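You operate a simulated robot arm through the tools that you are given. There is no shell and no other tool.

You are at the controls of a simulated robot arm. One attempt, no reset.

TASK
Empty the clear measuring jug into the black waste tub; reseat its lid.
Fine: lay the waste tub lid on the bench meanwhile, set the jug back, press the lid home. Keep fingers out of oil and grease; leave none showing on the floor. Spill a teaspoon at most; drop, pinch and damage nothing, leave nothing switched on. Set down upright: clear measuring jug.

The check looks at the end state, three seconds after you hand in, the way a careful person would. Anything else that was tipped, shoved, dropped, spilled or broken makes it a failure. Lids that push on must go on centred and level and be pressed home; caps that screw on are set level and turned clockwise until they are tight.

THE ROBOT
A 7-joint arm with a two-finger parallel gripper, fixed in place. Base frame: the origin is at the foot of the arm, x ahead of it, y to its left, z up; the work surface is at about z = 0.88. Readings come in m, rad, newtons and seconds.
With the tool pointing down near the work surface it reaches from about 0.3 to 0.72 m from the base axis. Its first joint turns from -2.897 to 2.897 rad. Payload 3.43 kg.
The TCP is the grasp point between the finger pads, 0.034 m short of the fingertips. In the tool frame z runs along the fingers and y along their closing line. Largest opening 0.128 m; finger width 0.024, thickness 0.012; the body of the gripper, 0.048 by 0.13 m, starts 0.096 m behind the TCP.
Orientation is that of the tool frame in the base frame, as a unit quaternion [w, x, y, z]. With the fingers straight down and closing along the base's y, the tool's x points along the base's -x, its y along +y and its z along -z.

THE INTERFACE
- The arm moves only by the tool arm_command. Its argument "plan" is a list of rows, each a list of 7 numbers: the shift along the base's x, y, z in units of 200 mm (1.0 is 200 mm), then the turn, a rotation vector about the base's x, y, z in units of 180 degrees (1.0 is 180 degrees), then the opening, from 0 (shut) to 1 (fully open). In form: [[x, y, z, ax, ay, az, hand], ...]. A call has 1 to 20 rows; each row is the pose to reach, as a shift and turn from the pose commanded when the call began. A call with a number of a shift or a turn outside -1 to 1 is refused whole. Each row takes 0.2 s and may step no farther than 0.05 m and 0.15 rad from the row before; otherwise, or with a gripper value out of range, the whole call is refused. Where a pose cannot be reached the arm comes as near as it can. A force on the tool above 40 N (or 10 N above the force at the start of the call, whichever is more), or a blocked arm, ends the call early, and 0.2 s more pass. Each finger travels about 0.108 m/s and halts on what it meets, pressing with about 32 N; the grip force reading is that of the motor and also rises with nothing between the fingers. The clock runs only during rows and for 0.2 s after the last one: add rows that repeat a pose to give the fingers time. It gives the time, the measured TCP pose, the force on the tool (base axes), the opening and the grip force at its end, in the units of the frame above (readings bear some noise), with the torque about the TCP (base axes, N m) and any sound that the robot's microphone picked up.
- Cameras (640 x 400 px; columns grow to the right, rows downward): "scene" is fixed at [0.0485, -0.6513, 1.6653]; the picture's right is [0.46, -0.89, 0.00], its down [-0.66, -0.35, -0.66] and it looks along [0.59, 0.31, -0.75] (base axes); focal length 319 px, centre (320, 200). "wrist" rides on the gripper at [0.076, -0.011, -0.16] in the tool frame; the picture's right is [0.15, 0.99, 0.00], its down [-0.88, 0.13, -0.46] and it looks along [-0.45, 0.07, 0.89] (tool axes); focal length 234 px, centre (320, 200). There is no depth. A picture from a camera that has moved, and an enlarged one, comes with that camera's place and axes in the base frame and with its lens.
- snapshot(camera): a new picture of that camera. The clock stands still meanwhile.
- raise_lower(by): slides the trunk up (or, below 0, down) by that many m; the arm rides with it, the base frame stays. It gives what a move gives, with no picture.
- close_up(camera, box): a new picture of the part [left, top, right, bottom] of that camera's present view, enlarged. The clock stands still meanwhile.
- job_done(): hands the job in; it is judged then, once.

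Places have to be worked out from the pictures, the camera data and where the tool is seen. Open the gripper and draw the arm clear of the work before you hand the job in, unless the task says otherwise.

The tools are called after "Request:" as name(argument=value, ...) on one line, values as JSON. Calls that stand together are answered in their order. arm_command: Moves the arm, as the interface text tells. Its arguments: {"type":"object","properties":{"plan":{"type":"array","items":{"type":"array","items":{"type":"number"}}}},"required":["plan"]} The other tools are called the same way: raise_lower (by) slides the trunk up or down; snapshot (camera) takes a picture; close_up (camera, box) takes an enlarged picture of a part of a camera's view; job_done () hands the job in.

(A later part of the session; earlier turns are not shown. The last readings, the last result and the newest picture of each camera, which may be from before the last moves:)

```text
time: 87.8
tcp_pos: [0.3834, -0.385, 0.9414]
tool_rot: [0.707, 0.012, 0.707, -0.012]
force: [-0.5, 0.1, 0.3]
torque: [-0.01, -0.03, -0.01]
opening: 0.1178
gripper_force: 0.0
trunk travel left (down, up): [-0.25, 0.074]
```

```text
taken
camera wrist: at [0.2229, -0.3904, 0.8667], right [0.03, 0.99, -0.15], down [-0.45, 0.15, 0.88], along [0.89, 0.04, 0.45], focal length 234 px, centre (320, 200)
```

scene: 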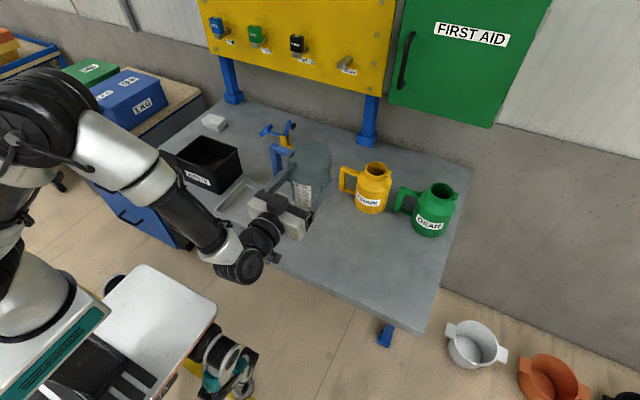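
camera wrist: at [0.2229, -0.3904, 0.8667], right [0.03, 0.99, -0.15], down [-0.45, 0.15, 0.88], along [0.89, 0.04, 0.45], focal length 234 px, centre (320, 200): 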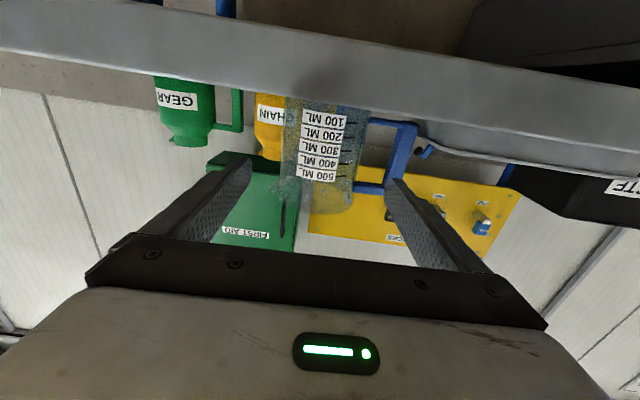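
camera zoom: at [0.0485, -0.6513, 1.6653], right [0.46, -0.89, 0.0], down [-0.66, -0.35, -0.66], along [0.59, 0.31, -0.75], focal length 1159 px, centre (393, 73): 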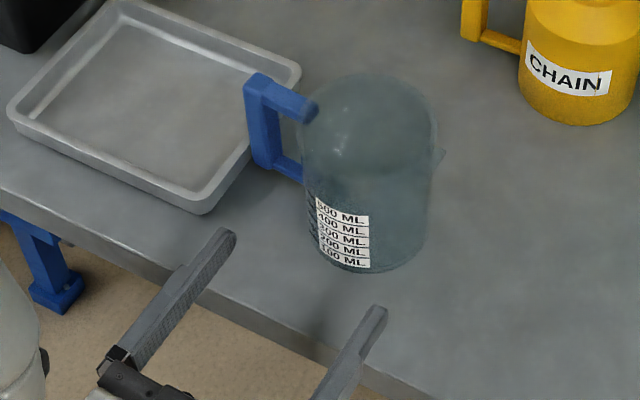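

The jug stands upright in its place, empty. I'll rise, null the yaw, and head to the spot where I pitched the tool earlier.

Request:
arm_command(plan=[[0, 0, 0.15, 0, 0, 0, 0.92], [0, 0, 0.35, 0, 0, 0.003, 0.92], [0, 0.02, 0.55, 0, 0, 0.006, 0.92], [0.05, 0.05, 0.75, 0, 0, 0.009, 0.92], [0.1, 0.08, 0.9, 0, 0, 0.0113, 0.92], [0.15, 0.12, 1.0, 0, 0, 0.0113, 0.92]])

Request:
arm_command(plan=[[0.03, 0.015, 0.1, 0, 0, 0, 0.92], [0.06, 0.03, 0.2, 0, 0, 0, 0.92], [0.09, 0.04, 0.28, 0, 0, 0, 0.92], [0.12, 0.05, 0.28, 0, 0, 0, 0.92]])

Request:
arm_command(plan=[[0, 0, 0, 0, 0.0455, 0, 1], [0, 0, 0, 0, 0.0909, 0, 1], [0, 0, 0, 0, 0.1364, 0, 1], [0, 0, 0, 0, 0.1818, 0, 1], [0, 0, 0, 0, 0.2273, 0, 1], [0, 0, 0, 0, 0.2727, 0, 1], [0, 0, 0, 0, 0.3182, 0, 1], [0, 0, 0, 0, 0.3636, 0, 1], [0, 0, 0, 0, 0.4091, 0, 1], [0, 0, 0, 0, 0.4545, 0, 1], [0, 0, 0, 0, 0.5, 0, 1], [0, 0, 0, 0, 0.5, 0, 1]])

Request:
snapshot(camera="wrist")

```text
time: 89.2
tcp_pos: [0.4146, -0.3632, 1.1432]
tool_rot: [0.707, -0.001, 0.707, 0.0]
force: [0.1, 0.2, -0.3]
torque: [0.0, -0.01, 0.02]
opening: 0.118
gripper_force: 0.1
trunk travel left (down, up): [-0.25, 0.074]
```

```text
time: 90.2
tcp_pos: [0.438, -0.3515, 1.1989]
tool_rot: [0.707, 0.0, 0.707, 0.0]
force: [0.5, 0.1, -0.4]
torque: [-0.05, 0.02, 0.02]
opening: 0.1179
gripper_force: 0.0
trunk travel left (down, up): [-0.25, 0.074]
```

```text
time: 92.8
tcp_pos: [0.4386, -0.3505, 1.1978]
tool_rot: [-0.001, -0.001, 1.0, 0.001]
force: [0.5, -0.2, -0.4]
torque: [0.01, 0.0, -0.04]
opening: 0.1279
gripper_force: 0.1
trunk travel left (down, up): [-0.25, 0.074]
```

```text
taken
camera wrist: at [0.3618, -0.3623, 1.3576], right [-0.15, 0.99, 0.0], down [0.88, 0.13, 0.45], along [0.45, 0.07, -0.89], focal length 234 px, centre (320, 200)
```

wrist: 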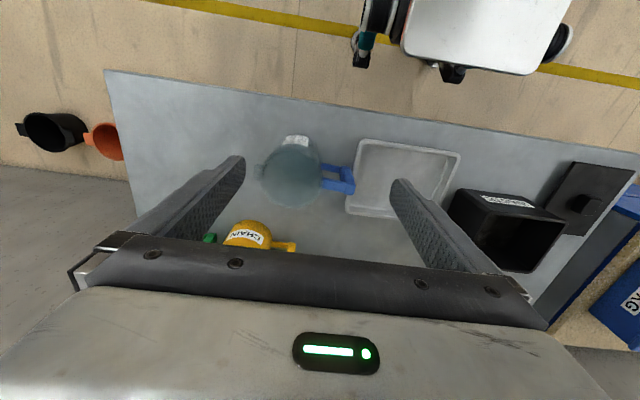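

The jug is clear and empty in the view. I'll zoom to confirm, and travel back toward the lid at height.

Request:
close_up(camera="wrist", box=[250, 125, 370, 215])

Request:
arm_command(plan=[[0, 0.1, 0, 0, 0, 0, 1], [0, 0.3, 0, 0, 0, 0, 1], [0, 0.5, 0, 0, 0, 0, 1], [0, 0.7, 0, 0, 0, 0, 1], [0, 0.9, 0, 0, 0, 0, 1], [0, 1.0, 0, 0, 0, 0, 1]])

Request:
arm_command(plan=[[0, 0.1, 0, 0, 0, 0, 1], [0, 0.3, 0, 0, 0, 0, 1], [0, 0.5, 0, 0, 0, 0, 1], [0, 0.7, 0, 0, 0, 0, 1], [0, 0.9, 0, 0, 0, 0, 1], [0, 1.0, 0, 0, 0, 0, 1]])

Request:
snapshot(camera="wrist")

```text
4.44 times, centred on (310, 170) of wrist
camera zoom: at [0.3618, -0.3623, 1.3576], right [-0.15, 0.99, 0.0], down [0.88, 0.13, 0.45], along [0.45, 0.07, -0.89], focal length 1041 px, centre (364, 333)
```

zoom: 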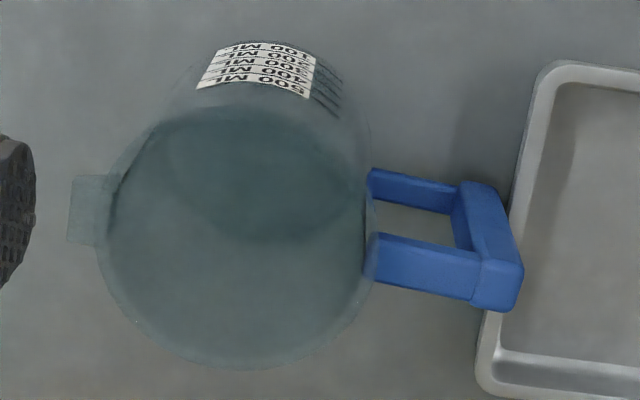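

```text
time: 94.2
tcp_pos: [0.4369, -0.1513, 1.1982]
tool_rot: [0.0, -0.001, 1.0, 0.0]
force: [-0.7, -0.3, 0.0]
torque: [-0.03, 0.01, 0.02]
opening: 0.128
gripper_force: 0.0
trunk travel left (down, up): [-0.25, 0.074]
```

```text
time: 95.6
tcp_pos: [0.4387, 0.0503, 1.1955]
tool_rot: [0.0, 0.0, 1.0, 0.0]
force: [0.6, 0.5, -0.7]
torque: [0.0, 0.02, -0.02]
opening: 0.1282
gripper_force: 0.1
trunk travel left (down, up): [-0.25, 0.074]
```

```text
taken
camera wrist: at [0.3626, 0.0388, 1.3558], right [-0.15, 0.99, 0.0], down [0.88, 0.13, 0.46], along [0.45, 0.07, -0.89], focal length 234 px, centre (320, 200)
```

wrist: 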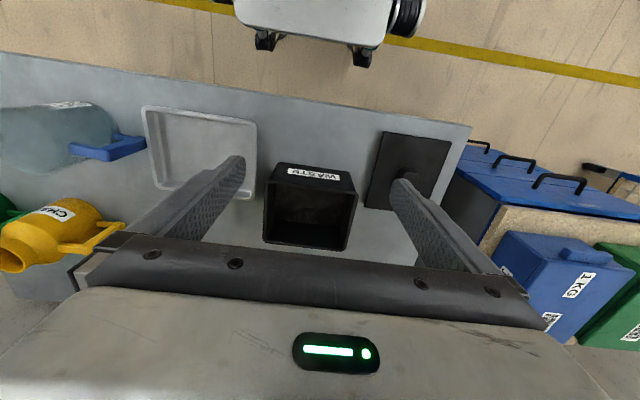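

The tub with the poured oil and the lid are in view. I'll take a closer look around the tub for any drips before fetching the lid.

Request:
close_up(camera="wrist", box=[250, 120, 470, 260])

Request:
close_up(camera="scene", box=[110, 110, 270, 230])

```text
2.86 times, centred on (360, 190) of wrist
camera zoom: at [0.3626, 0.0388, 1.3558], right [-0.15, 0.99, 0.0], down [0.88, 0.13, 0.46], along [0.45, 0.07, -0.89], focal length 669 px, centre (206, 229)
```

zoom: 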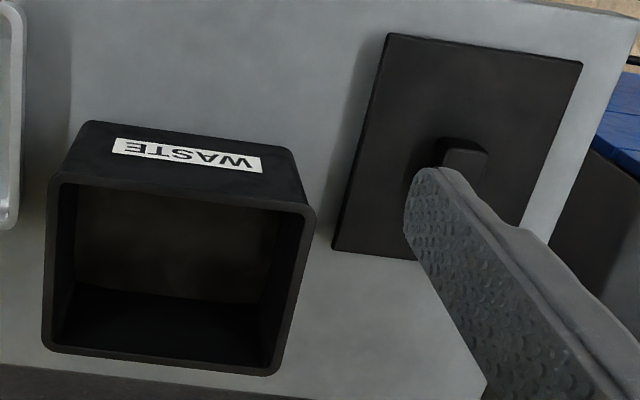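

```text
3.33 times, centred on (190, 170) of scene
camera zoom: at [0.0485, -0.6513, 1.6653], right [0.46, -0.89, 0.0], down [-0.66, -0.35, -0.66], along [0.59, 0.31, -0.75], focal length 1062 px, centre (753, 300)
```

zoom: 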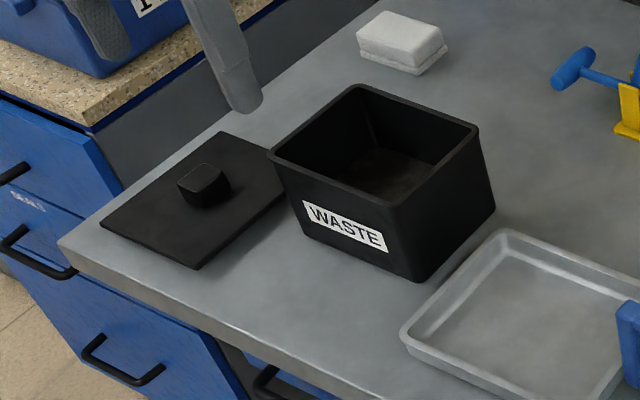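

No drips anywhere, and the tub hasn't moved (its rim centre reads about (0.590, 0.053)). I'll move over the lid, turning the tool -90° as before.

Request:
arm_command(plan=[[0.0347, 0.0858, -0.027, 0, 0, -0.0455, 1], [0.0694, 0.1715, -0.055, 0, 0, -0.0909, 1], [0.104, 0.2573, -0.082, 0, 0, -0.1364, 1], [0.1387, 0.3431, -0.109, 0, 0, -0.1818, 1], [0.1734, 0.4289, -0.136, 0, 0, -0.2273, 0.9], [0.2081, 0.5146, -0.164, 0, 0, -0.2727, 0.8], [0.2428, 0.6004, -0.191, 0, 0, -0.3182, 0.7], [0.2775, 0.6862, -0.218, 0, 0, -0.3636, 0.6], [0.3121, 0.772, -0.245, 0, 0, -0.4091, 0.6], [0.3468, 0.8577, -0.273, 0, 0, -0.4545, 0.6], [0.3815, 0.9435, -0.3, 0, 0, -0.5, 0.6], [0.3815, 0.9435, -0.3, 0, 0, -0.5, 0.6]])

Request:
snapshot(camera="wrist")

Request:
close_up(camera="scene", box=[90, 90, 250, 190])

```text
time: 98.2
tcp_pos: [0.5151, 0.2382, 1.1395]
tool_rot: [0.0, 0.707, 0.707, 0.0]
force: [-0.2, -0.2, -0.5]
torque: [-0.03, 0.03, 0.02]
opening: 0.0768
gripper_force: 0.1
trunk travel left (down, up): [-0.25, 0.074]
```

```text
taken
camera wrist: at [0.5025, 0.3149, 1.2983], right [0.99, 0.15, 0.0], down [0.13, -0.88, 0.46], along [0.07, -0.45, -0.89], focal length 234 px, centre (320, 200)
```

wrist: 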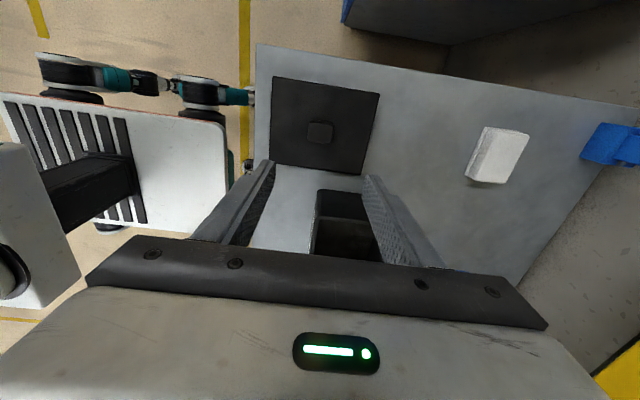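

```text
4.00 times, centred on (170, 140) of scene
camera zoom: at [0.0485, -0.6513, 1.6653], right [0.46, -0.89, 0.0], down [-0.66, -0.35, -0.66], along [0.59, 0.31, -0.75], focal length 1275 px, centre (920, 440)
```

zoom: 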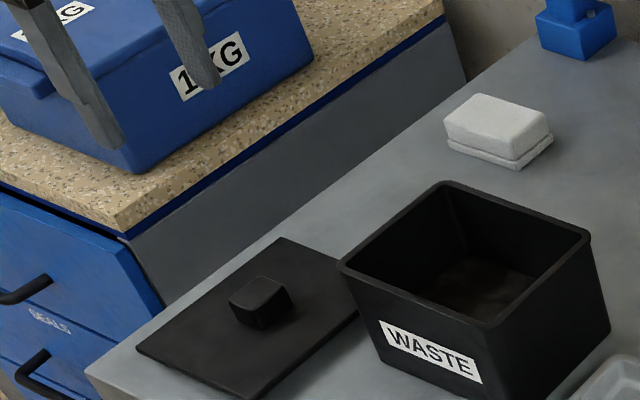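

The lid and knob appear at the same image position as right after I released it. I'll descend over the knob.

Request:
arm_command(plan=[[0, 0, -0.15, 0, 0, 0, 0.6], [0, 0, -0.35, 0, 0, 0, 0.6], [0, 0, -0.55, 0, 0, 0, 0.6], [0, 0, -0.75, 0, 0, 0, 0.6], [0, 0, -0.88, 0, 0, 0, 0.6], [0, 0, -0.95, 0, 0, 0, 0.6], [0, 0, -0.95, 0, 0, 0, 0.6]])

Request:
close_up(camera="scene", box=[90, 110, 210, 185])

Request:
snapshot(camera="wrist")

```text
time: 99.8
tcp_pos: [0.5142, 0.2372, 0.946]
tool_rot: [0.0, 0.707, 0.707, -0.001]
force: [-0.4, -0.6, 0.6]
torque: [0.01, -0.01, 0.0]
opening: 0.0769
gripper_force: 0.1
trunk travel left (down, up): [-0.25, 0.074]
```

```text
5.33 times, centred on (150, 148) of scene
camera zoom: at [0.0485, -0.6513, 1.6653], right [0.46, -0.89, 0.0], down [-0.66, -0.35, -0.66], along [0.59, 0.31, -0.75], focal length 1700 px, centre (1227, 480)
```

zoom: 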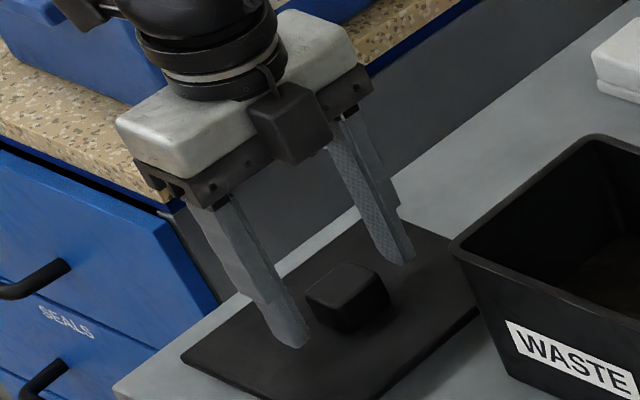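

```text
taken
camera wrist: at [0.5016, 0.3128, 1.1064], right [0.99, 0.15, 0.0], down [0.13, -0.88, 0.46], along [0.07, -0.45, -0.89], focal length 234 px, centre (320, 200)
```

wrist: 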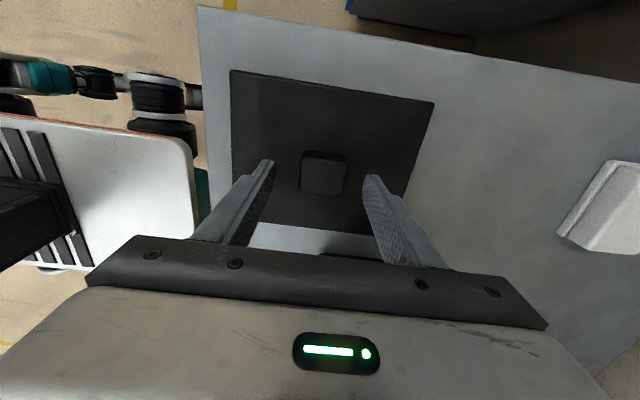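

Comparing lid corners with the gripped picture, the gripper is about 2.5 mm low in x and 1.5 mm low in y. I'll correct that, lower to grip height and close on the knob.

Request:
arm_command(plan=[[0.0125, 0.0075, -0.015, 0, 0, 0, 0.6], [0.0125, 0.0075, -0.035, 0, 0, 0, 0.6], [0.0125, 0.0075, -0.046, 0, 0, 0, 0.6], [0.0125, 0.0075, -0.046, 0, 0, 0, 0.6]])

Request:
snapshot(camera="wrist")

```text
time: 100.8
tcp_pos: [0.5151, 0.239, 0.9375]
tool_rot: [-0.001, 0.707, 0.707, 0.001]
force: [-0.2, -0.4, -0.4]
torque: [-0.02, -0.01, 0.02]
opening: 0.0767
gripper_force: 0.1
trunk travel left (down, up): [-0.25, 0.074]
```

```text
taken
camera wrist: at [0.5048, 0.3152, 1.0978], right [0.99, 0.15, 0.0], down [0.13, -0.88, 0.46], along [0.07, -0.45, -0.89], focal length 234 px, centre (320, 200)
```

wrist: 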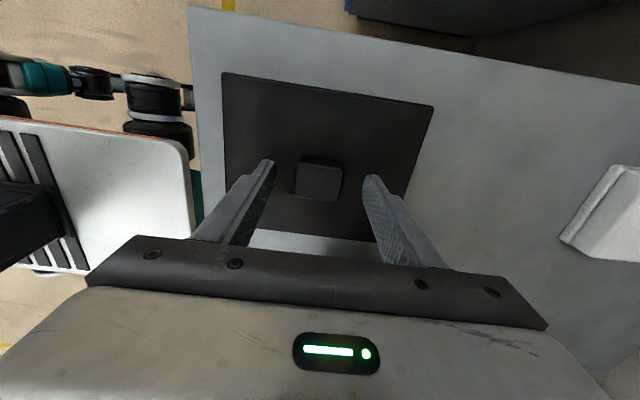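

The lid corners now match the original gripped view to within a pixel or two. I'll close on the knob.

Request:
arm_command(plan=[[0, 0, 0, 0, 0, 0, 0.5], [0, 0, 0, 0, 0, 0, 0.4], [0, 0, 0, 0, 0, 0, 0.33], [0, 0, 0, 0, 0, 0, 0.25], [0, 0, 0, 0, 0, 0, 0.1], [0, 0, 0, 0, 0, 0, 0.1]])

Request:
arm_command(plan=[[0, 0, 0.03, 0, 0, 0, 0.1], [0, 0, 0.1, 0, 0, 0, 0.1], [0, 0, 0.25, 0, 0, 0, 0.1], [0, 0, 0.45, 0, 0, 0, 0.1], [0, 0, 0.65, 0, 0, 0, 0.1], [0, 0, 0.85, 0, 0, 0, 0.1], [0, 0, 1.0, 0, 0, 0, 0.1], [0, 0, 1.0, 0, 0, 0, 0.1]])

Request:
snapshot(camera="wrist")

Request:
close_up(camera="scene", box=[90, 60, 250, 190])

```text
time: 102.2
tcp_pos: [0.5162, 0.2389, 0.9379]
tool_rot: [-0.001, 0.707, 0.707, 0.0]
force: [-0.1, -1.0, 0.2]
torque: [0.0, 0.02, -0.02]
opening: 0.0391
gripper_force: 31.8
trunk travel left (down, up): [-0.25, 0.074]
```

```text
time: 104.0
tcp_pos: [0.5182, 0.2389, 1.1395]
tool_rot: [0.001, 0.708, 0.707, -0.001]
force: [0.3, -0.5, -1.4]
torque: [0.03, 0.0, 0.01]
opening: 0.0388
gripper_force: 32.0
trunk travel left (down, up): [-0.25, 0.074]
```

```text
taken
camera wrist: at [0.506, 0.315, 1.2994], right [0.99, 0.15, 0.0], down [0.13, -0.88, 0.46], along [0.07, -0.45, -0.89], focal length 234 px, centre (320, 200)
```

wrist: 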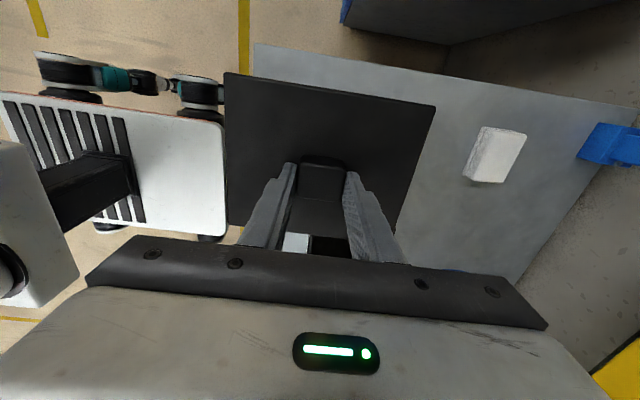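

```text
3.08 times, centred on (170, 125) of scene
camera zoom: at [0.0485, -0.6513, 1.6653], right [0.46, -0.89, 0.0], down [-0.66, -0.35, -0.66], along [0.59, 0.31, -0.75], focal length 980 px, centre (782, 431)
```

zoom: 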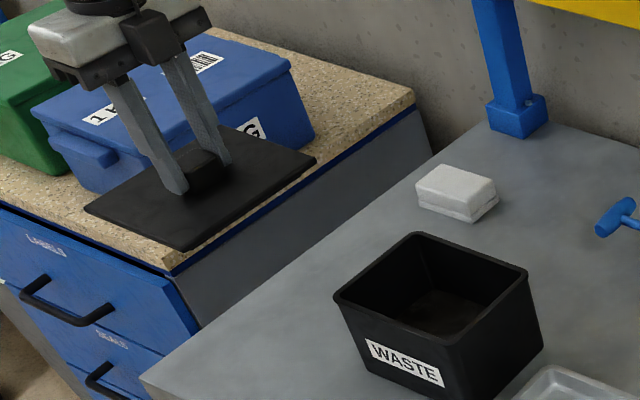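

The lid is secured in the same attitude as before (corner pixels match). I'll bring it back over the tub, rotating +90° on the way.

Request:
arm_command(plan=[[0.0332, -0.0847, 0, 0, 0, 0.0455, 0.1], [0.0664, -0.1695, 0, 0, 0, 0.0909, 0.1], [0.0995, -0.2542, 0, 0, 0, 0.1364, 0.1], [0.1327, -0.3389, 0, 0, 0, 0.1818, 0.1], [0.1659, -0.4236, 0, 0, 0, 0.2273, 0.1], [0.1991, -0.5084, 0, 0, 0, 0.2727, 0.1], [0.2323, -0.5931, 0, 0, 0, 0.3182, 0.1], [0.2655, -0.6778, 0, 0, 0, 0.3636, 0.1], [0.2986, -0.7625, 0, 0, 0, 0.4091, 0.1], [0.3318, -0.8473, 0, 0, 0, 0.4545, 0.1], [0.365, -0.932, 0, 0, 0, 0.5, 0.1], [0.365, -0.932, 0, 0, 0, 0.5, 0.1]])

Request:
arm_command(plan=[[0, 0, -0.1, 0, 0, 0, 0.1], [0, 0, -0.2, 0, 0, 0, 0.1], [0, 0, -0.28, 0, 0, 0, 0.1], [0, 0, -0.3, 0, 0, 0, 0.1], [0, 0, -0.3, 0, 0, 0, 0.1]])

Request:
snapshot(camera="wrist")

Request:
close_up(camera="scene", box=[140, 90, 300, 190])

```text
time: 106.6
tcp_pos: [0.5877, 0.0519, 1.1372]
tool_rot: [0.0, 0.0, 1.0, 0.001]
force: [0.4, -0.2, -1.8]
torque: [0.0, 0.01, -0.04]
opening: 0.0389
gripper_force: 31.8
trunk travel left (down, up): [-0.25, 0.074]
```

```text
time: 107.8
tcp_pos: [0.5895, 0.054, 1.0776]
tool_rot: [0.0, 0.0, 1.0, 0.0]
force: [0.0, -0.6, -1.1]
torque: [-0.01, -0.01, -0.01]
opening: 0.0394
gripper_force: 32.6
trunk travel left (down, up): [-0.25, 0.074]
```

```text
taken
camera wrist: at [0.5138, 0.0422, 1.2384], right [-0.15, 0.99, 0.0], down [0.88, 0.13, 0.46], along [0.45, 0.07, -0.89], focal length 234 px, centre (320, 200)
```

wrist: 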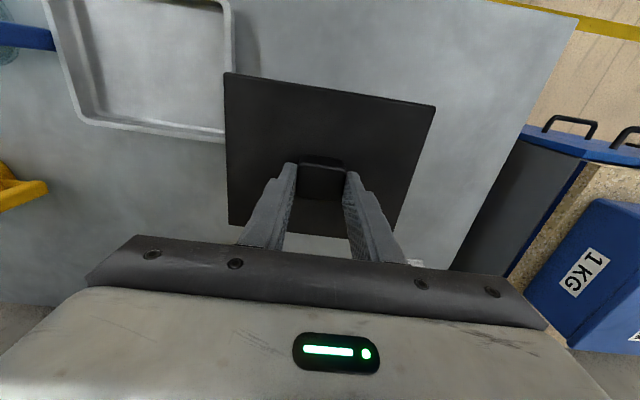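

```text
4.00 times, centred on (220, 140) of scene
camera zoom: at [0.0485, -0.6513, 1.6653], right [0.46, -0.89, 0.0], down [-0.66, -0.35, -0.66], along [0.59, 0.31, -0.75], focal length 1275 px, centre (720, 440)
```

zoom: 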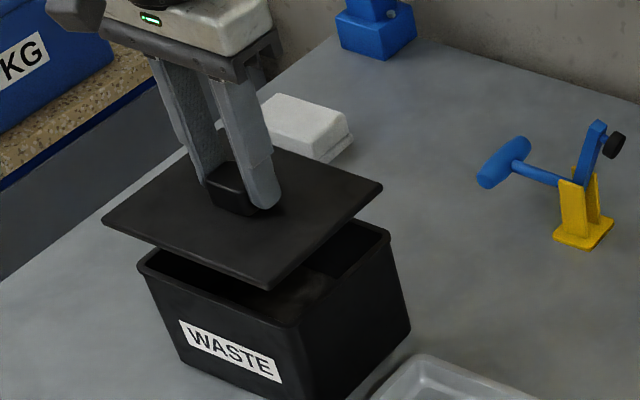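

The lid is above the tub, level. I'll lower to the same height as the earlier post-lift picture (TCP z≈1.054) so I can compare the alignment pixel by pixel.

Request:
arm_command(plan=[[0, 0, -0.04, 0, 0, 0, 0.1], [0, 0, -0.08, 0, 0, 0, 0.1], [0, 0, -0.115, 0, 0, 0, 0.1], [0, 0, -0.115, 0, 0, 0, 0.1]])

Request:
close_up(camera="scene", box=[140, 90, 300, 190])

Request:
snapshot(camera="wrist")

```text
time: 108.8
tcp_pos: [0.5894, 0.0524, 1.0545]
tool_rot: [0.0, 0.0, 1.0, 0.0]
force: [-0.2, -0.5, -0.6]
torque: [0.0, 0.01, -0.04]
opening: 0.0393
gripper_force: 31.7
trunk travel left (down, up): [-0.25, 0.074]
```

```text
4.00 times, centred on (220, 140) of scene
camera zoom: at [0.0485, -0.6513, 1.6653], right [0.46, -0.89, 0.0], down [-0.66, -0.35, -0.66], along [0.59, 0.31, -0.75], focal length 1275 px, centre (720, 440)
```

zoom: 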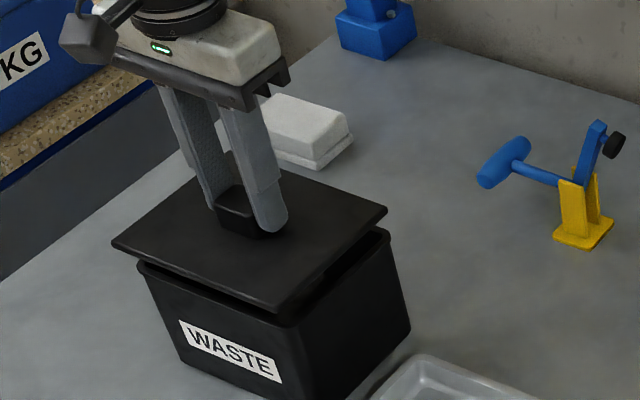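

```text
taken
camera wrist: at [0.5134, 0.0423, 1.216], right [-0.15, 0.99, 0.0], down [0.88, 0.13, 0.46], along [0.45, 0.07, -0.89], focal length 234 px, centre (320, 200)
```

wrist: 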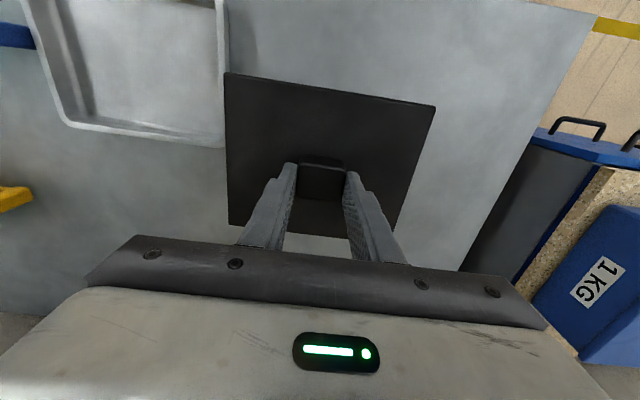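

The lid's corners match the just-lifted picture within about one enlarged pixel (~1 mm). I'll lower it gently into the tub and watch the force.

Request:
arm_command(plan=[[0, 0, -0.02, 0, 0, 0, 0.1], [0, 0, -0.04, 0, 0, 0, 0.1], [0, 0, -0.055, 0, 0, 0, 0.1], [0, 0, -0.055, 0, 0, 0, 0.1]])

Request:
arm_command(plan=[[0, 0, -0.01, 0, 0, 0, 0.1], [0, 0, -0.02, 0, 0, 0, 0.1], [0, 0, -0.02, 0, 0, 0, 0.1]])

Request:
close_up(camera="scene", box=[140, 90, 300, 190])

```text
time: 109.8
tcp_pos: [0.5891, 0.0522, 1.0428]
tool_rot: [0.0, 0.0, 1.0, 0.0]
force: [0.0, -0.2, -0.7]
torque: [-0.02, 0.02, 0.03]
opening: 0.0391
gripper_force: 31.8
trunk travel left (down, up): [-0.25, 0.074]
```

```text
time: 110.6
tcp_pos: [0.59, 0.0526, 1.0403]
tool_rot: [0.001, 0.0, 1.0, 0.0]
force: [6.8, -0.9, -1.5]
torque: [-0.07, -0.36, 0.02]
opening: 0.039
gripper_force: 31.7
trunk travel left (down, up): [-0.25, 0.074]
```

```text
4.00 times, centred on (220, 140) of scene
camera zoom: at [0.0485, -0.6513, 1.6653], right [0.46, -0.89, 0.0], down [-0.66, -0.35, -0.66], along [0.59, 0.31, -0.75], focal length 1275 px, centre (720, 440)
```

zoom: 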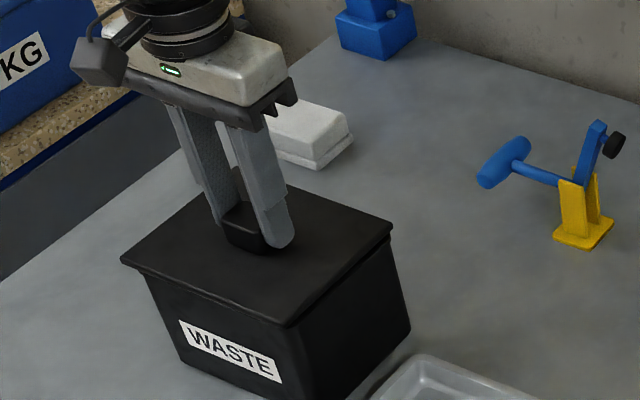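

The plug is entering the tub, and a 7 N side force in +x means it sits about 0.7 mm too far toward -x. I'll nudge +x and continue down slowly.

Request:
arm_command(plan=[[0.004, 0, 0, 0, 0, 0, 0.1], [0.004, 0, 0, 0, 0, 0, 0.1]])

Request:
arm_command(plan=[[0, 0, -0.01, 0, 0, 0, 0.1], [0, 0, -0.015, 0, 0, 0, 0.1], [0, 0, -0.015, 0, 0, 0, 0.1]])

```text
time: 111.2
tcp_pos: [0.5899, 0.0518, 1.0391]
tool_rot: [-0.001, 0.0, 1.0, 0.0]
force: [3.2, -0.8, -2.4]
torque: [-0.11, -0.24, -0.04]
opening: 0.039
gripper_force: 32.0
trunk travel left (down, up): [-0.25, 0.074]
```

```text
time: 112.0
tcp_pos: [0.5905, 0.0511, 1.0365]
tool_rot: [0.0, 0.001, 1.0, -0.001]
force: [1.6, -1.5, -0.4]
torque: [-0.04, -0.07, 0.01]
opening: 0.0392
gripper_force: 32.1
trunk travel left (down, up): [-0.25, 0.074]
```

The side force is fading as it centres. I'll keep lowering to the seat.

Request:
arm_command(plan=[[0.001, 0, -0.005, 0, 0, 0, 0.1], [0.001, 0, -0.01, 0, 0, 0, 0.1], [0.001, 0, -0.01, 0, 0, 0, 0.1]])

Request:
arm_command(plan=[[0, 0, -0.006, 0, 0, 0, 0.1], [0, 0, -0.006, 0, 0, 0, 0.1]])

Request:
close_up(camera="scene", box=[140, 90, 300, 190])

```text
time: 112.8
tcp_pos: [0.59, 0.0516, 1.0355]
tool_rot: [0.0, 0.001, 1.0, 0.0]
force: [-2.9, -3.2, 8.7]
torque: [-0.12, 0.78, 0.0]
opening: 0.0392
gripper_force: 31.8
trunk travel left (down, up): [-0.25, 0.074]
```

```text
time: 113.4
tcp_pos: [0.5898, 0.0526, 1.0356]
tool_rot: [0.001, -0.001, 1.0, 0.0]
force: [-3.4, -2.9, 16.8]
torque: [-0.09, 0.8, 0.01]
opening: 0.0391
gripper_force: 31.7
trunk travel left (down, up): [-0.25, 0.074]
```

```text
4.00 times, centred on (220, 140) of scene
camera zoom: at [0.0485, -0.6513, 1.6653], right [0.46, -0.89, 0.0], down [-0.66, -0.35, -0.66], along [0.59, 0.31, -0.75], focal length 1275 px, centre (720, 440)
```

zoom: 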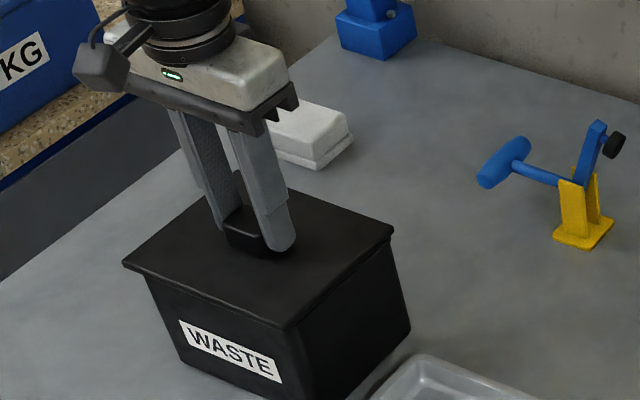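

The lid is resting on the rim with a 17 N reaction at TCP z 1.0355, essentially the original seated height. I'll let go of the knob, rise a little, and inspect before pressing it home.

Request:
arm_command(plan=[[0, 0, 0.004, 0, 0, 0, 0.25], [0, 0, 0.004, 0, 0, 0, 0.35], [0, 0, 0.004, 0, 0, 0, 0.5], [0, 0, 0.004, 0, 0, 0, 0.6], [0, 0, 0.004, 0, 0, 0, 0.6]])

Request:
arm_command(plan=[[0, 0, 0.1, 0, 0, 0, 0.6], [0, 0, 0.25, 0, 0, 0, 0.6], [0, 0, 0.4, 0, 0, 0, 0.6], [0, 0, 0.5, 0, 0, 0, 0.4], [0, 0, 0.5, 0, 0, 0, 0.2], [0, 0, 0.5, 0, 0, 0, 0.0], [0, 0, 0.5, 0, 0, 0, 0.0], [0, 0, 0.5, 0, 0, 0, 0.0]])

Request:
close_up(camera="scene", box=[160, 110, 260, 200])

Request:
snapshot(camera="wrist")

```text
time: 114.6
tcp_pos: [0.5908, 0.0534, 1.0354]
tool_rot: [0.0, 0.0, 1.0, 0.0]
force: [-0.5, 0.1, 0.5]
torque: [0.04, -0.01, 0.01]
opening: 0.0771
gripper_force: 0.1
trunk travel left (down, up): [-0.25, 0.074]
```

```text
time: 116.4
tcp_pos: [0.5906, 0.0526, 1.1353]
tool_rot: [-0.001, 0.0, 1.0, 0.001]
force: [0.2, -0.1, -0.2]
torque: [0.0, 0.02, -0.02]
opening: 0.0
gripper_force: 32.4
trunk travel left (down, up): [-0.25, 0.074]
```

```text
4.44 times, centred on (210, 155) of scene
camera zoom: at [0.0485, -0.6513, 1.6653], right [0.46, -0.89, 0.0], down [-0.66, -0.35, -0.66], along [0.59, 0.31, -0.75], focal length 1416 px, centre (809, 400)
```

zoom: 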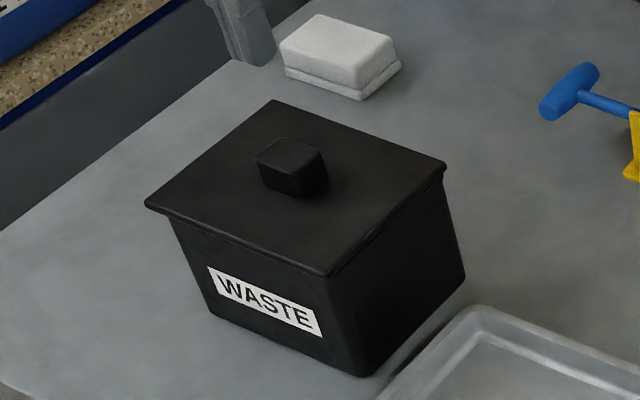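

```text
taken
camera wrist: at [0.5145, 0.0417, 1.2948], right [-0.15, 0.99, 0.0], down [0.88, 0.13, 0.46], along [0.45, 0.07, -0.89], focal length 234 px, centre (320, 200)
```

wrist: 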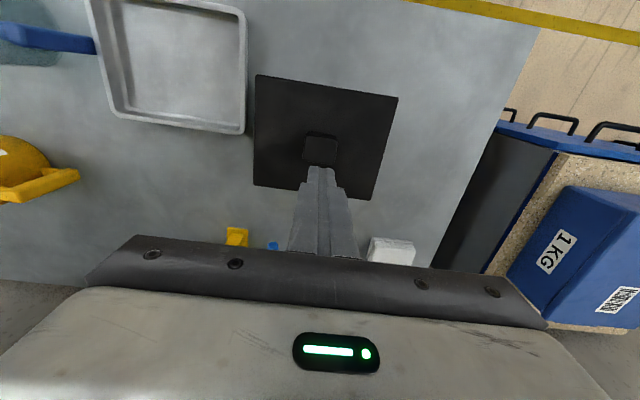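

The lid sits centred and the fingers are closed above the knob. I'll come down on the knob top to press it home, starting with an approach to just above it.

Request:
arm_command(plan=[[0, 0, -0.12, 0, 0, 0, 0], [0, 0, -0.24, 0, 0, 0, 0], [0, 0, -0.33, 0, 0, 0, 0], [0, 0, -0.345, 0, 0, 0, 0], [0, 0, -0.345, 0, 0, 0, 0]])

Request:
close_up(camera="scene", box=[160, 110, 260, 200])

```text
time: 117.6
tcp_pos: [0.5901, 0.0536, 1.0658]
tool_rot: [0.0, 0.001, 1.0, 0.0]
force: [-0.4, -1.3, -0.4]
torque: [-0.04, 0.01, 0.0]
opening: 0.0
gripper_force: 32.2
trunk travel left (down, up): [-0.25, 0.074]
```

```text
4.44 times, centred on (210, 155) of scene
camera zoom: at [0.0485, -0.6513, 1.6653], right [0.46, -0.89, 0.0], down [-0.66, -0.35, -0.66], along [0.59, 0.31, -0.75], focal length 1416 px, centre (809, 400)
```

zoom: 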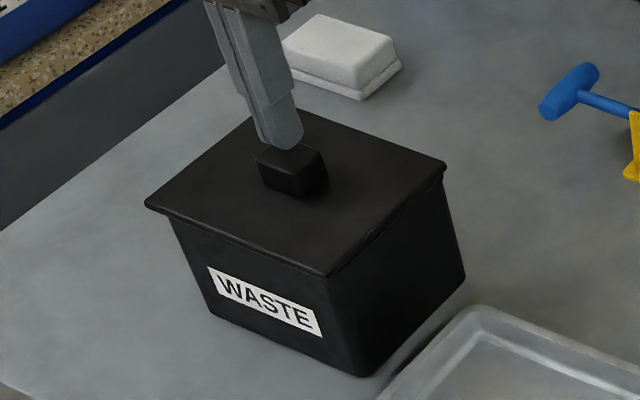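

The fingertips are just above the knob. I'll press down in 1 mm steps, watching the force.

Request:
arm_command(plan=[[0, 0, -0.01, 0, 0, 0, 0], [0, 0, -0.02, 0, 0, 0, 0], [0, 0, -0.03, 0, 0, 0, 0], [0, 0, -0.03, 0, 0, 0, 0]])

Request:
arm_command(plan=[[0, 0, -0.005, 0, 0, 0, 0], [0, 0, -0.01, 0, 0, 0, 0], [0, 0, -0.01, 0, 0, 0, 0]])

```text
time: 118.6
tcp_pos: [0.5909, 0.0509, 1.0584]
tool_rot: [0.0, 0.0, 1.0, 0.0]
force: [-0.9, 0.2, -0.2]
torque: [0.0, -0.04, 0.0]
opening: 0.0001
gripper_force: 31.5
trunk travel left (down, up): [-0.25, 0.074]
```

```text
time: 119.4
tcp_pos: [0.5905, 0.0526, 1.0577]
tool_rot: [0.0, 0.0, 1.0, 0.0]
force: [0.4, 0.1, 0.0]
torque: [0.01, 0.03, -0.01]
opening: 0.0002
gripper_force: 31.8
trunk travel left (down, up): [-0.25, 0.074]
```

Request:
arm_command(plan=[[0, 0, -0.005, 0, 0, 0, 0], [0, 0, -0.01, 0, 0, 0, 0], [0, 0, -0.01, 0, 0, 0, 0]])

Request:
arm_command(plan=[[0, 0, -0.005, 0, 0, 0, 0], [0, 0, -0.01, 0, 0, 0, 0], [0, 0, -0.01, 0, 0, 0, 0]])

```text
time: 120.2
tcp_pos: [0.5907, 0.0528, 1.0546]
tool_rot: [0.0, 0.0, 1.0, 0.0]
force: [0.4, -1.2, 2.4]
torque: [-0.03, 0.02, -0.01]
opening: 0.0
gripper_force: 31.9
trunk travel left (down, up): [-0.25, 0.074]
```

```text
time: 121.0
tcp_pos: [0.5899, 0.0547, 1.0561]
tool_rot: [0.001, 0.0, 1.0, 0.0]
force: [-4.1, -0.5, 15.4]
torque: [-0.03, 0.2, -0.03]
opening: 0.0001
gripper_force: 31.8
trunk travel left (down, up): [-0.25, 0.074]
```

Contact is made on the knob top at 15 N. I'll press on to about 30–38 N to drive the lid home.

Request:
arm_command(plan=[[0, 0, -0.004, 0, 0, 0, 0], [0, 0, -0.008, 0, 0, 0, 0], [0, 0, -0.008, 0, 0, 0, 0], [0, 0, -0.008, 0, 0, 0, 0]])

Request:
close_up(camera="scene", box=[160, 110, 260, 200])

```text
time: 122.0
tcp_pos: [0.5896, 0.0519, 1.0554]
tool_rot: [0.003, 0.0, 1.0, 0.001]
force: [1.4, 1.0, 36.7]
torque: [0.05, 0.18, 0.04]
opening: 0.0
gripper_force: 32.3
trunk travel left (down, up): [-0.25, 0.074]
```

```text
4.44 times, centred on (210, 155) of scene
camera zoom: at [0.0485, -0.6513, 1.6653], right [0.46, -0.89, 0.0], down [-0.66, -0.35, -0.66], along [0.59, 0.31, -0.75], focal length 1416 px, centre (809, 400)
```

zoom: 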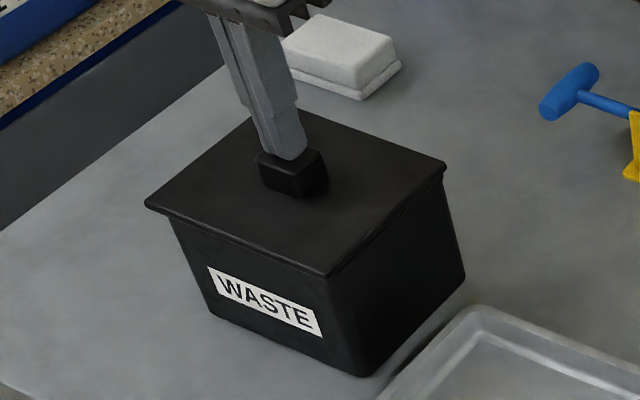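

Pressed to 37 N with almost no torque, so the lid bears evenly. I'll rise off and compare the lid with the original enlarged picture.

Request:
arm_command(plan=[[0, 0, 0.05, 0, 0, 0, 0], [0, 0, 0.2, 0, 0, 0, 0], [0, 0, 0.4, 0, 0, 0, 0], [0, 0, 0.6, 0, 0, 0, 0.3], [0, 0, 0.8, 0, 0, 0, 0.6], [0, 0, 1.0, 0, 0, 0, 0.8]])

Request:
close_up(camera="scene", box=[165, 120, 245, 170])

Request:
close_up(camera="scene", box=[140, 100, 300, 200])

Request:
snapshot(camera="wrist")

```text
time: 123.4
tcp_pos: [0.5886, 0.053, 1.2522]
tool_rot: [-0.001, 0.0, 1.0, 0.0]
force: [-0.8, 0.1, 0.1]
torque: [-0.01, 0.01, -0.03]
opening: 0.1021
gripper_force: 0.1
trunk travel left (down, up): [-0.25, 0.074]
```

```text
8.00 times, centred on (205, 145) of scene
camera zoom: at [0.0485, -0.6513, 1.6653], right [0.46, -0.89, 0.0], down [-0.66, -0.35, -0.66], along [0.59, 0.31, -0.75], focal length 2549 px, centre (1240, 640)
```

zoom: 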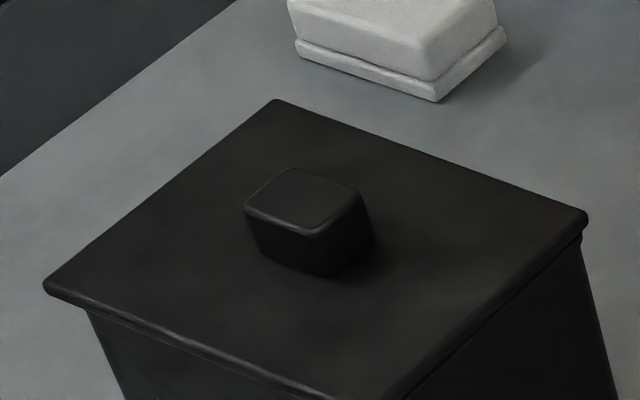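

```text
4.00 times, centred on (220, 150) of scene
camera zoom: at [0.0485, -0.6513, 1.6653], right [0.46, -0.89, 0.0], down [-0.66, -0.35, -0.66], along [0.59, 0.31, -0.75], focal length 1275 px, centre (720, 400)
```

zoom: 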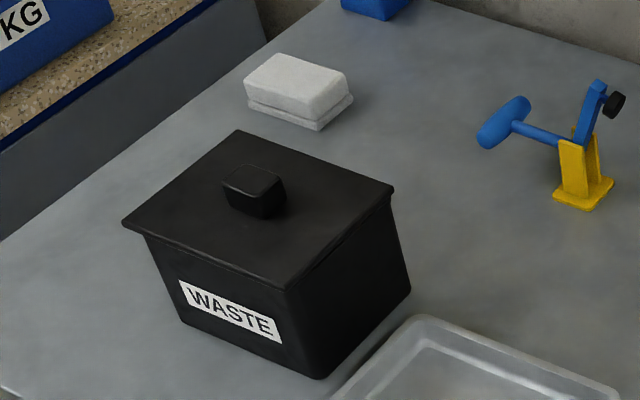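

```text
taken
camera wrist: at [0.5129, 0.0418, 1.4123], right [-0.15, 0.99, 0.0], down [0.88, 0.13, 0.45], along [0.45, 0.07, -0.89], focal length 234 px, centre (320, 200)
```

wrist: 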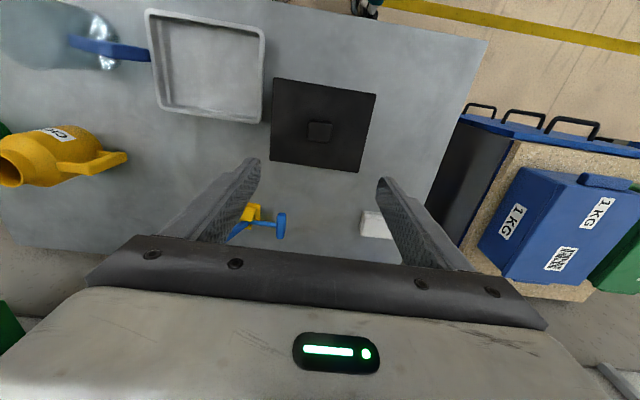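

Compared with the original enlarged picture, the tub itself hasn't moved, but the lid sits about 3 mm off (toward +y and slightly -x). I want it properly centred, so I'll go back down, regrip the knob and adjust.

Request:
arm_command(plan=[[0, 0, -0.2, 0, 0, 0, 0.6], [0, 0, -0.4, 0, 0, 0, 0.6], [0, 0, -0.6, 0, 0, 0, 0.6], [0, 0, -0.8, 0, 0, 0, 0.6], [0, 0, -0.95, 0, 0, 0, 0.6], [0, 0, -1.0, 0, 0, 0, 0.6], [0, 0, -1.0, 0, 0, 0, 0.6]])

Request:
close_up(camera="scene", box=[165, 120, 245, 170])

Request:
snapshot(camera="wrist")

```text
time: 125.0
tcp_pos: [0.5908, 0.0524, 1.0535]
tool_rot: [0.0, 0.001, 1.0, 0.001]
force: [-0.5, -0.1, 0.7]
torque: [0.01, -0.04, -0.01]
opening: 0.0768
gripper_force: 0.1
trunk travel left (down, up): [-0.25, 0.074]
```

```text
8.00 times, centred on (205, 145) of scene
camera zoom: at [0.0485, -0.6513, 1.6653], right [0.46, -0.89, 0.0], down [-0.66, -0.35, -0.66], along [0.59, 0.31, -0.75], focal length 2549 px, centre (1240, 640)
```

zoom: 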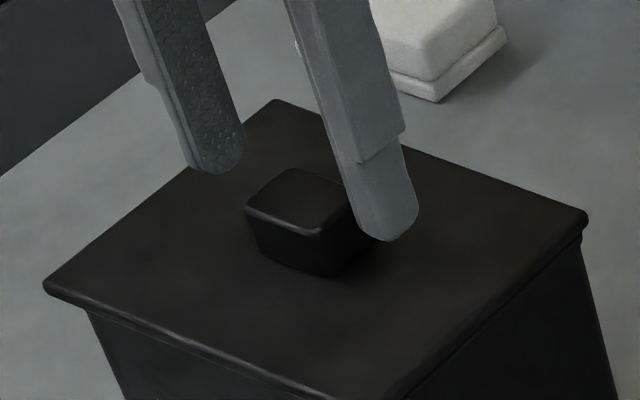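

```text
taken
camera wrist: at [0.5155, 0.0425, 1.2133], right [-0.15, 0.99, 0.0], down [0.88, 0.13, 0.46], along [0.45, 0.07, -0.89], focal length 234 px, centre (320, 200)
```

wrist: 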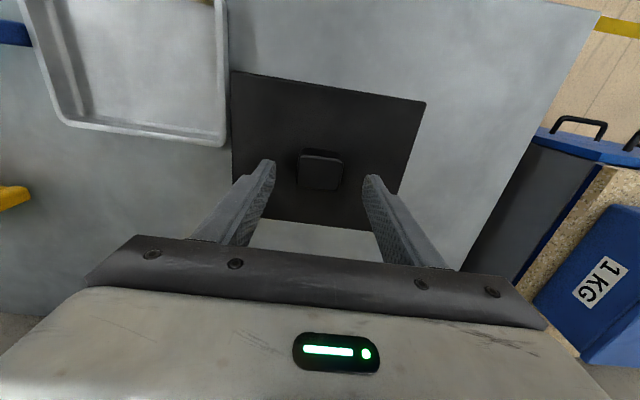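

The knob is centred between the fingers again. The pull recorded at the first grip (-4.4 N in y) explains the offset: the true seat is about 2.5 mm further -y than where I lowered the lid. I'll descend and regrip.

Request:
arm_command(plan=[[0, 0, -0.04, 0, 0, 0, 0.6], [0, 0, -0.0875, 0, 0, 0, 0.6], [0, 0, -0.0875, 0, 0, 0, 0.5], [0, 0, -0.0875, 0, 0, 0, 0.4], [0, 0, -0.0875, 0, 0, 0, 0.33], [0, 0, -0.0875, 0, 0, 0, 0.25], [0, 0, -0.0875, 0, 0, 0, 0.1], [0, 0, -0.0875, 0, 0, 0, 0.1]])

Request:
close_up(camera="scene", box=[165, 120, 245, 170])

```text
time: 126.8
tcp_pos: [0.5895, 0.0527, 1.0359]
tool_rot: [0.0, 0.0, 1.0, 0.0]
force: [0.1, -3.7, 1.1]
torque: [-0.19, -0.03, 0.04]
opening: 0.0392
gripper_force: 32.0
trunk travel left (down, up): [-0.25, 0.074]
```

```text
8.00 times, centred on (205, 145) of scene
camera zoom: at [0.0485, -0.6513, 1.6653], right [0.46, -0.89, 0.0], down [-0.66, -0.35, -0.66], along [0.59, 0.31, -0.75], focal length 2549 px, centre (1240, 640)
```

zoom: 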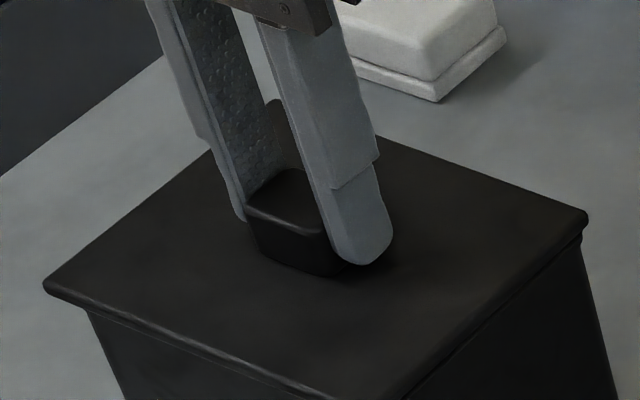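

Gripped again with a similar -y reaction. I'll lift just 3 mm (the plug stays inside the rim) and shift about 2.5 mm toward -y and 1.5 mm toward +x, then check.

Request:
arm_command(plan=[[0, 0, 0.01, 0, 0, 0, 0.1], [0, 0, 0.02, 0, 0, 0, 0.1], [0.003, -0.006, 0.02, 0, 0, 0, 0.1], [0.0075, -0.0125, 0.02, 0, 0, 0, 0.1], [0.0075, -0.0125, 0.02, 0, 0, 0, 0.1]])

Request:
close_up(camera="scene", box=[165, 120, 245, 170])

Request:
close_up(camera="scene", box=[140, 100, 300, 200])

```text
time: 128.0
tcp_pos: [0.5926, 0.0493, 1.0375]
tool_rot: [0.0, 0.0, 1.0, -0.001]
force: [-0.3, 0.7, -0.7]
torque: [0.01, 0.0, -0.03]
opening: 0.0392
gripper_force: 32.2
trunk travel left (down, up): [-0.25, 0.074]
```

```text
8.00 times, centred on (205, 145) of scene
camera zoom: at [0.0485, -0.6513, 1.6653], right [0.46, -0.89, 0.0], down [-0.66, -0.35, -0.66], along [0.59, 0.31, -0.75], focal length 2549 px, centre (1240, 640)
```

zoom: 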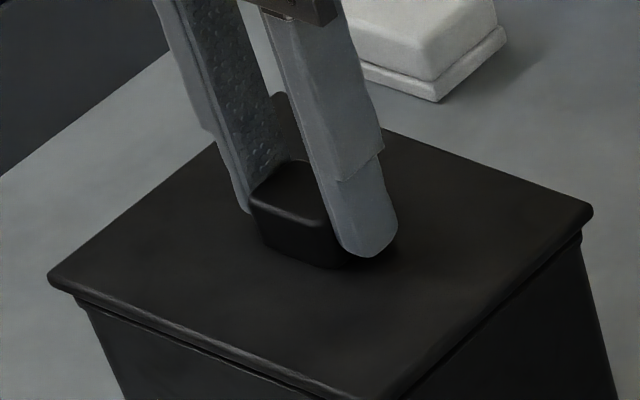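

```text
4.00 times, centred on (220, 150) of scene
camera zoom: at [0.0485, -0.6513, 1.6653], right [0.46, -0.89, 0.0], down [-0.66, -0.35, -0.66], along [0.59, 0.31, -0.75], focal length 1275 px, centre (720, 400)
```

zoom: 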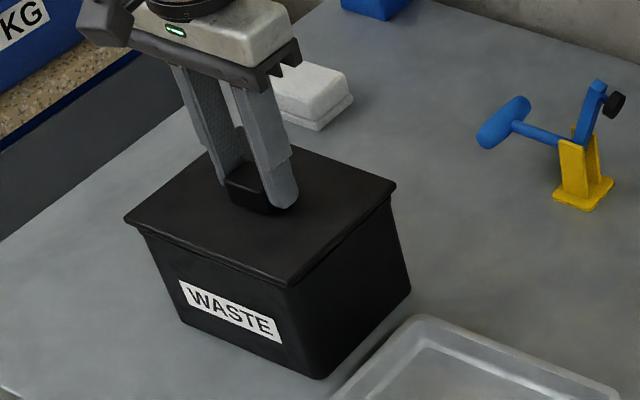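

Side forces are now zero, and after correcting for the 3 mm lift the corners line up with the original within 1 mm. I'll lower it onto the rim.

Request:
arm_command(plan=[[0.001, 0, -0.008, 0, 0, 0, 0.1], [0.002, 0, -0.016, 0, 0, 0, 0.1], [0.002, 0, -0.02, 0, 0, 0, 0.1], [0.002, 0, -0.02, 0, 0, 0, 0.1]])

Request:
close_up(camera="scene", box=[165, 120, 245, 170])

```text
time: 129.0
tcp_pos: [0.5914, 0.0503, 1.0356]
tool_rot: [0.0, 0.001, 1.0, 0.001]
force: [-1.1, -0.7, 3.0]
torque: [0.02, 0.32, 0.01]
opening: 0.0391
gripper_force: 32.2
trunk travel left (down, up): [-0.25, 0.074]
```

```text
8.00 times, centred on (205, 145) of scene
camera zoom: at [0.0485, -0.6513, 1.6653], right [0.46, -0.89, 0.0], down [-0.66, -0.35, -0.66], along [0.59, 0.31, -0.75], focal length 2549 px, centre (1240, 640)
```

zoom: 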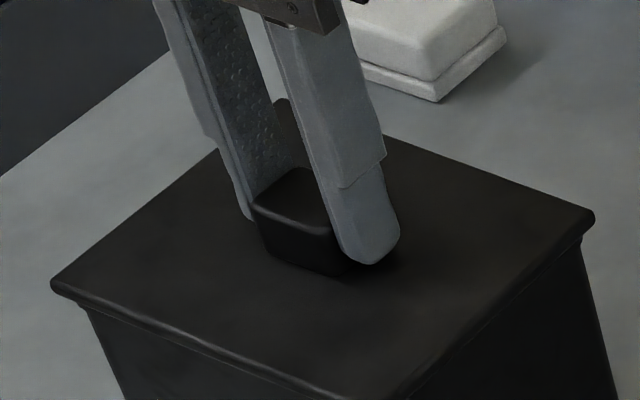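

The lid corners now coincide with the original picture (51,284)/(594,213) versus (52,285)/(595,212). I'll push gently with the grip, then release and press from above.

Request:
arm_command(plan=[[0, 0, -0.004, 0, 0, 0, 0.1], [0, 0, -0.008, 0, 0, 0, 0.1], [0, 0, -0.008, 0, 0, 0, 0.1]])

Request:
arm_command(plan=[[0, 0, 0.004, 0, 0, 0, 0.22], [0, 0, 0.006, 0, 0, 0, 0.29], [0, 0, 0.006, 0, 0, 0, 0.32], [0, 0, 0.006, 0, 0, 0, 0.4], [0, 0, 0.006, 0, 0, 0, 0.5], [0, 0, 0.006, 0, 0, 0, 0.5]])

Request:
close_up(camera="scene", box=[165, 120, 245, 170])

```text
time: 129.8
tcp_pos: [0.5914, 0.0496, 1.0346]
tool_rot: [0.002, 0.0, 1.0, 0.0]
force: [-2.0, -1.3, 19.5]
torque: [-0.05, 0.71, -0.02]
opening: 0.0391
gripper_force: 32.1
trunk travel left (down, up): [-0.25, 0.074]
```

```text
time: 131.2
tcp_pos: [0.5924, 0.05, 1.035]
tool_rot: [0.0, 0.0, 1.0, 0.0]
force: [1.0, -0.3, 0.2]
torque: [-0.04, 0.01, 0.02]
opening: 0.0642
gripper_force: 0.1
trunk travel left (down, up): [-0.25, 0.074]
```

```text
8.00 times, centred on (205, 145) of scene
camera zoom: at [0.0485, -0.6513, 1.6653], right [0.46, -0.89, 0.0], down [-0.66, -0.35, -0.66], along [0.59, 0.31, -0.75], focal length 2549 px, centre (1240, 640)
```

zoom: 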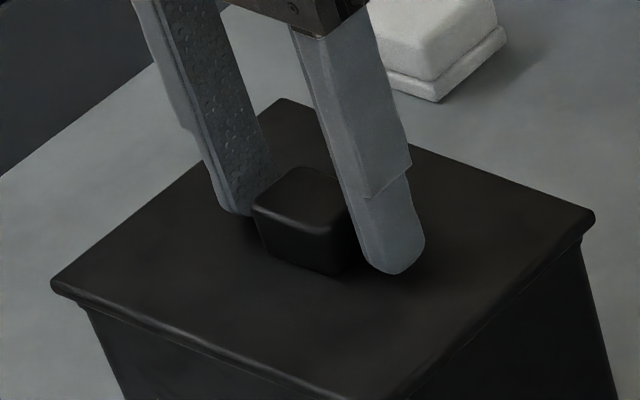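

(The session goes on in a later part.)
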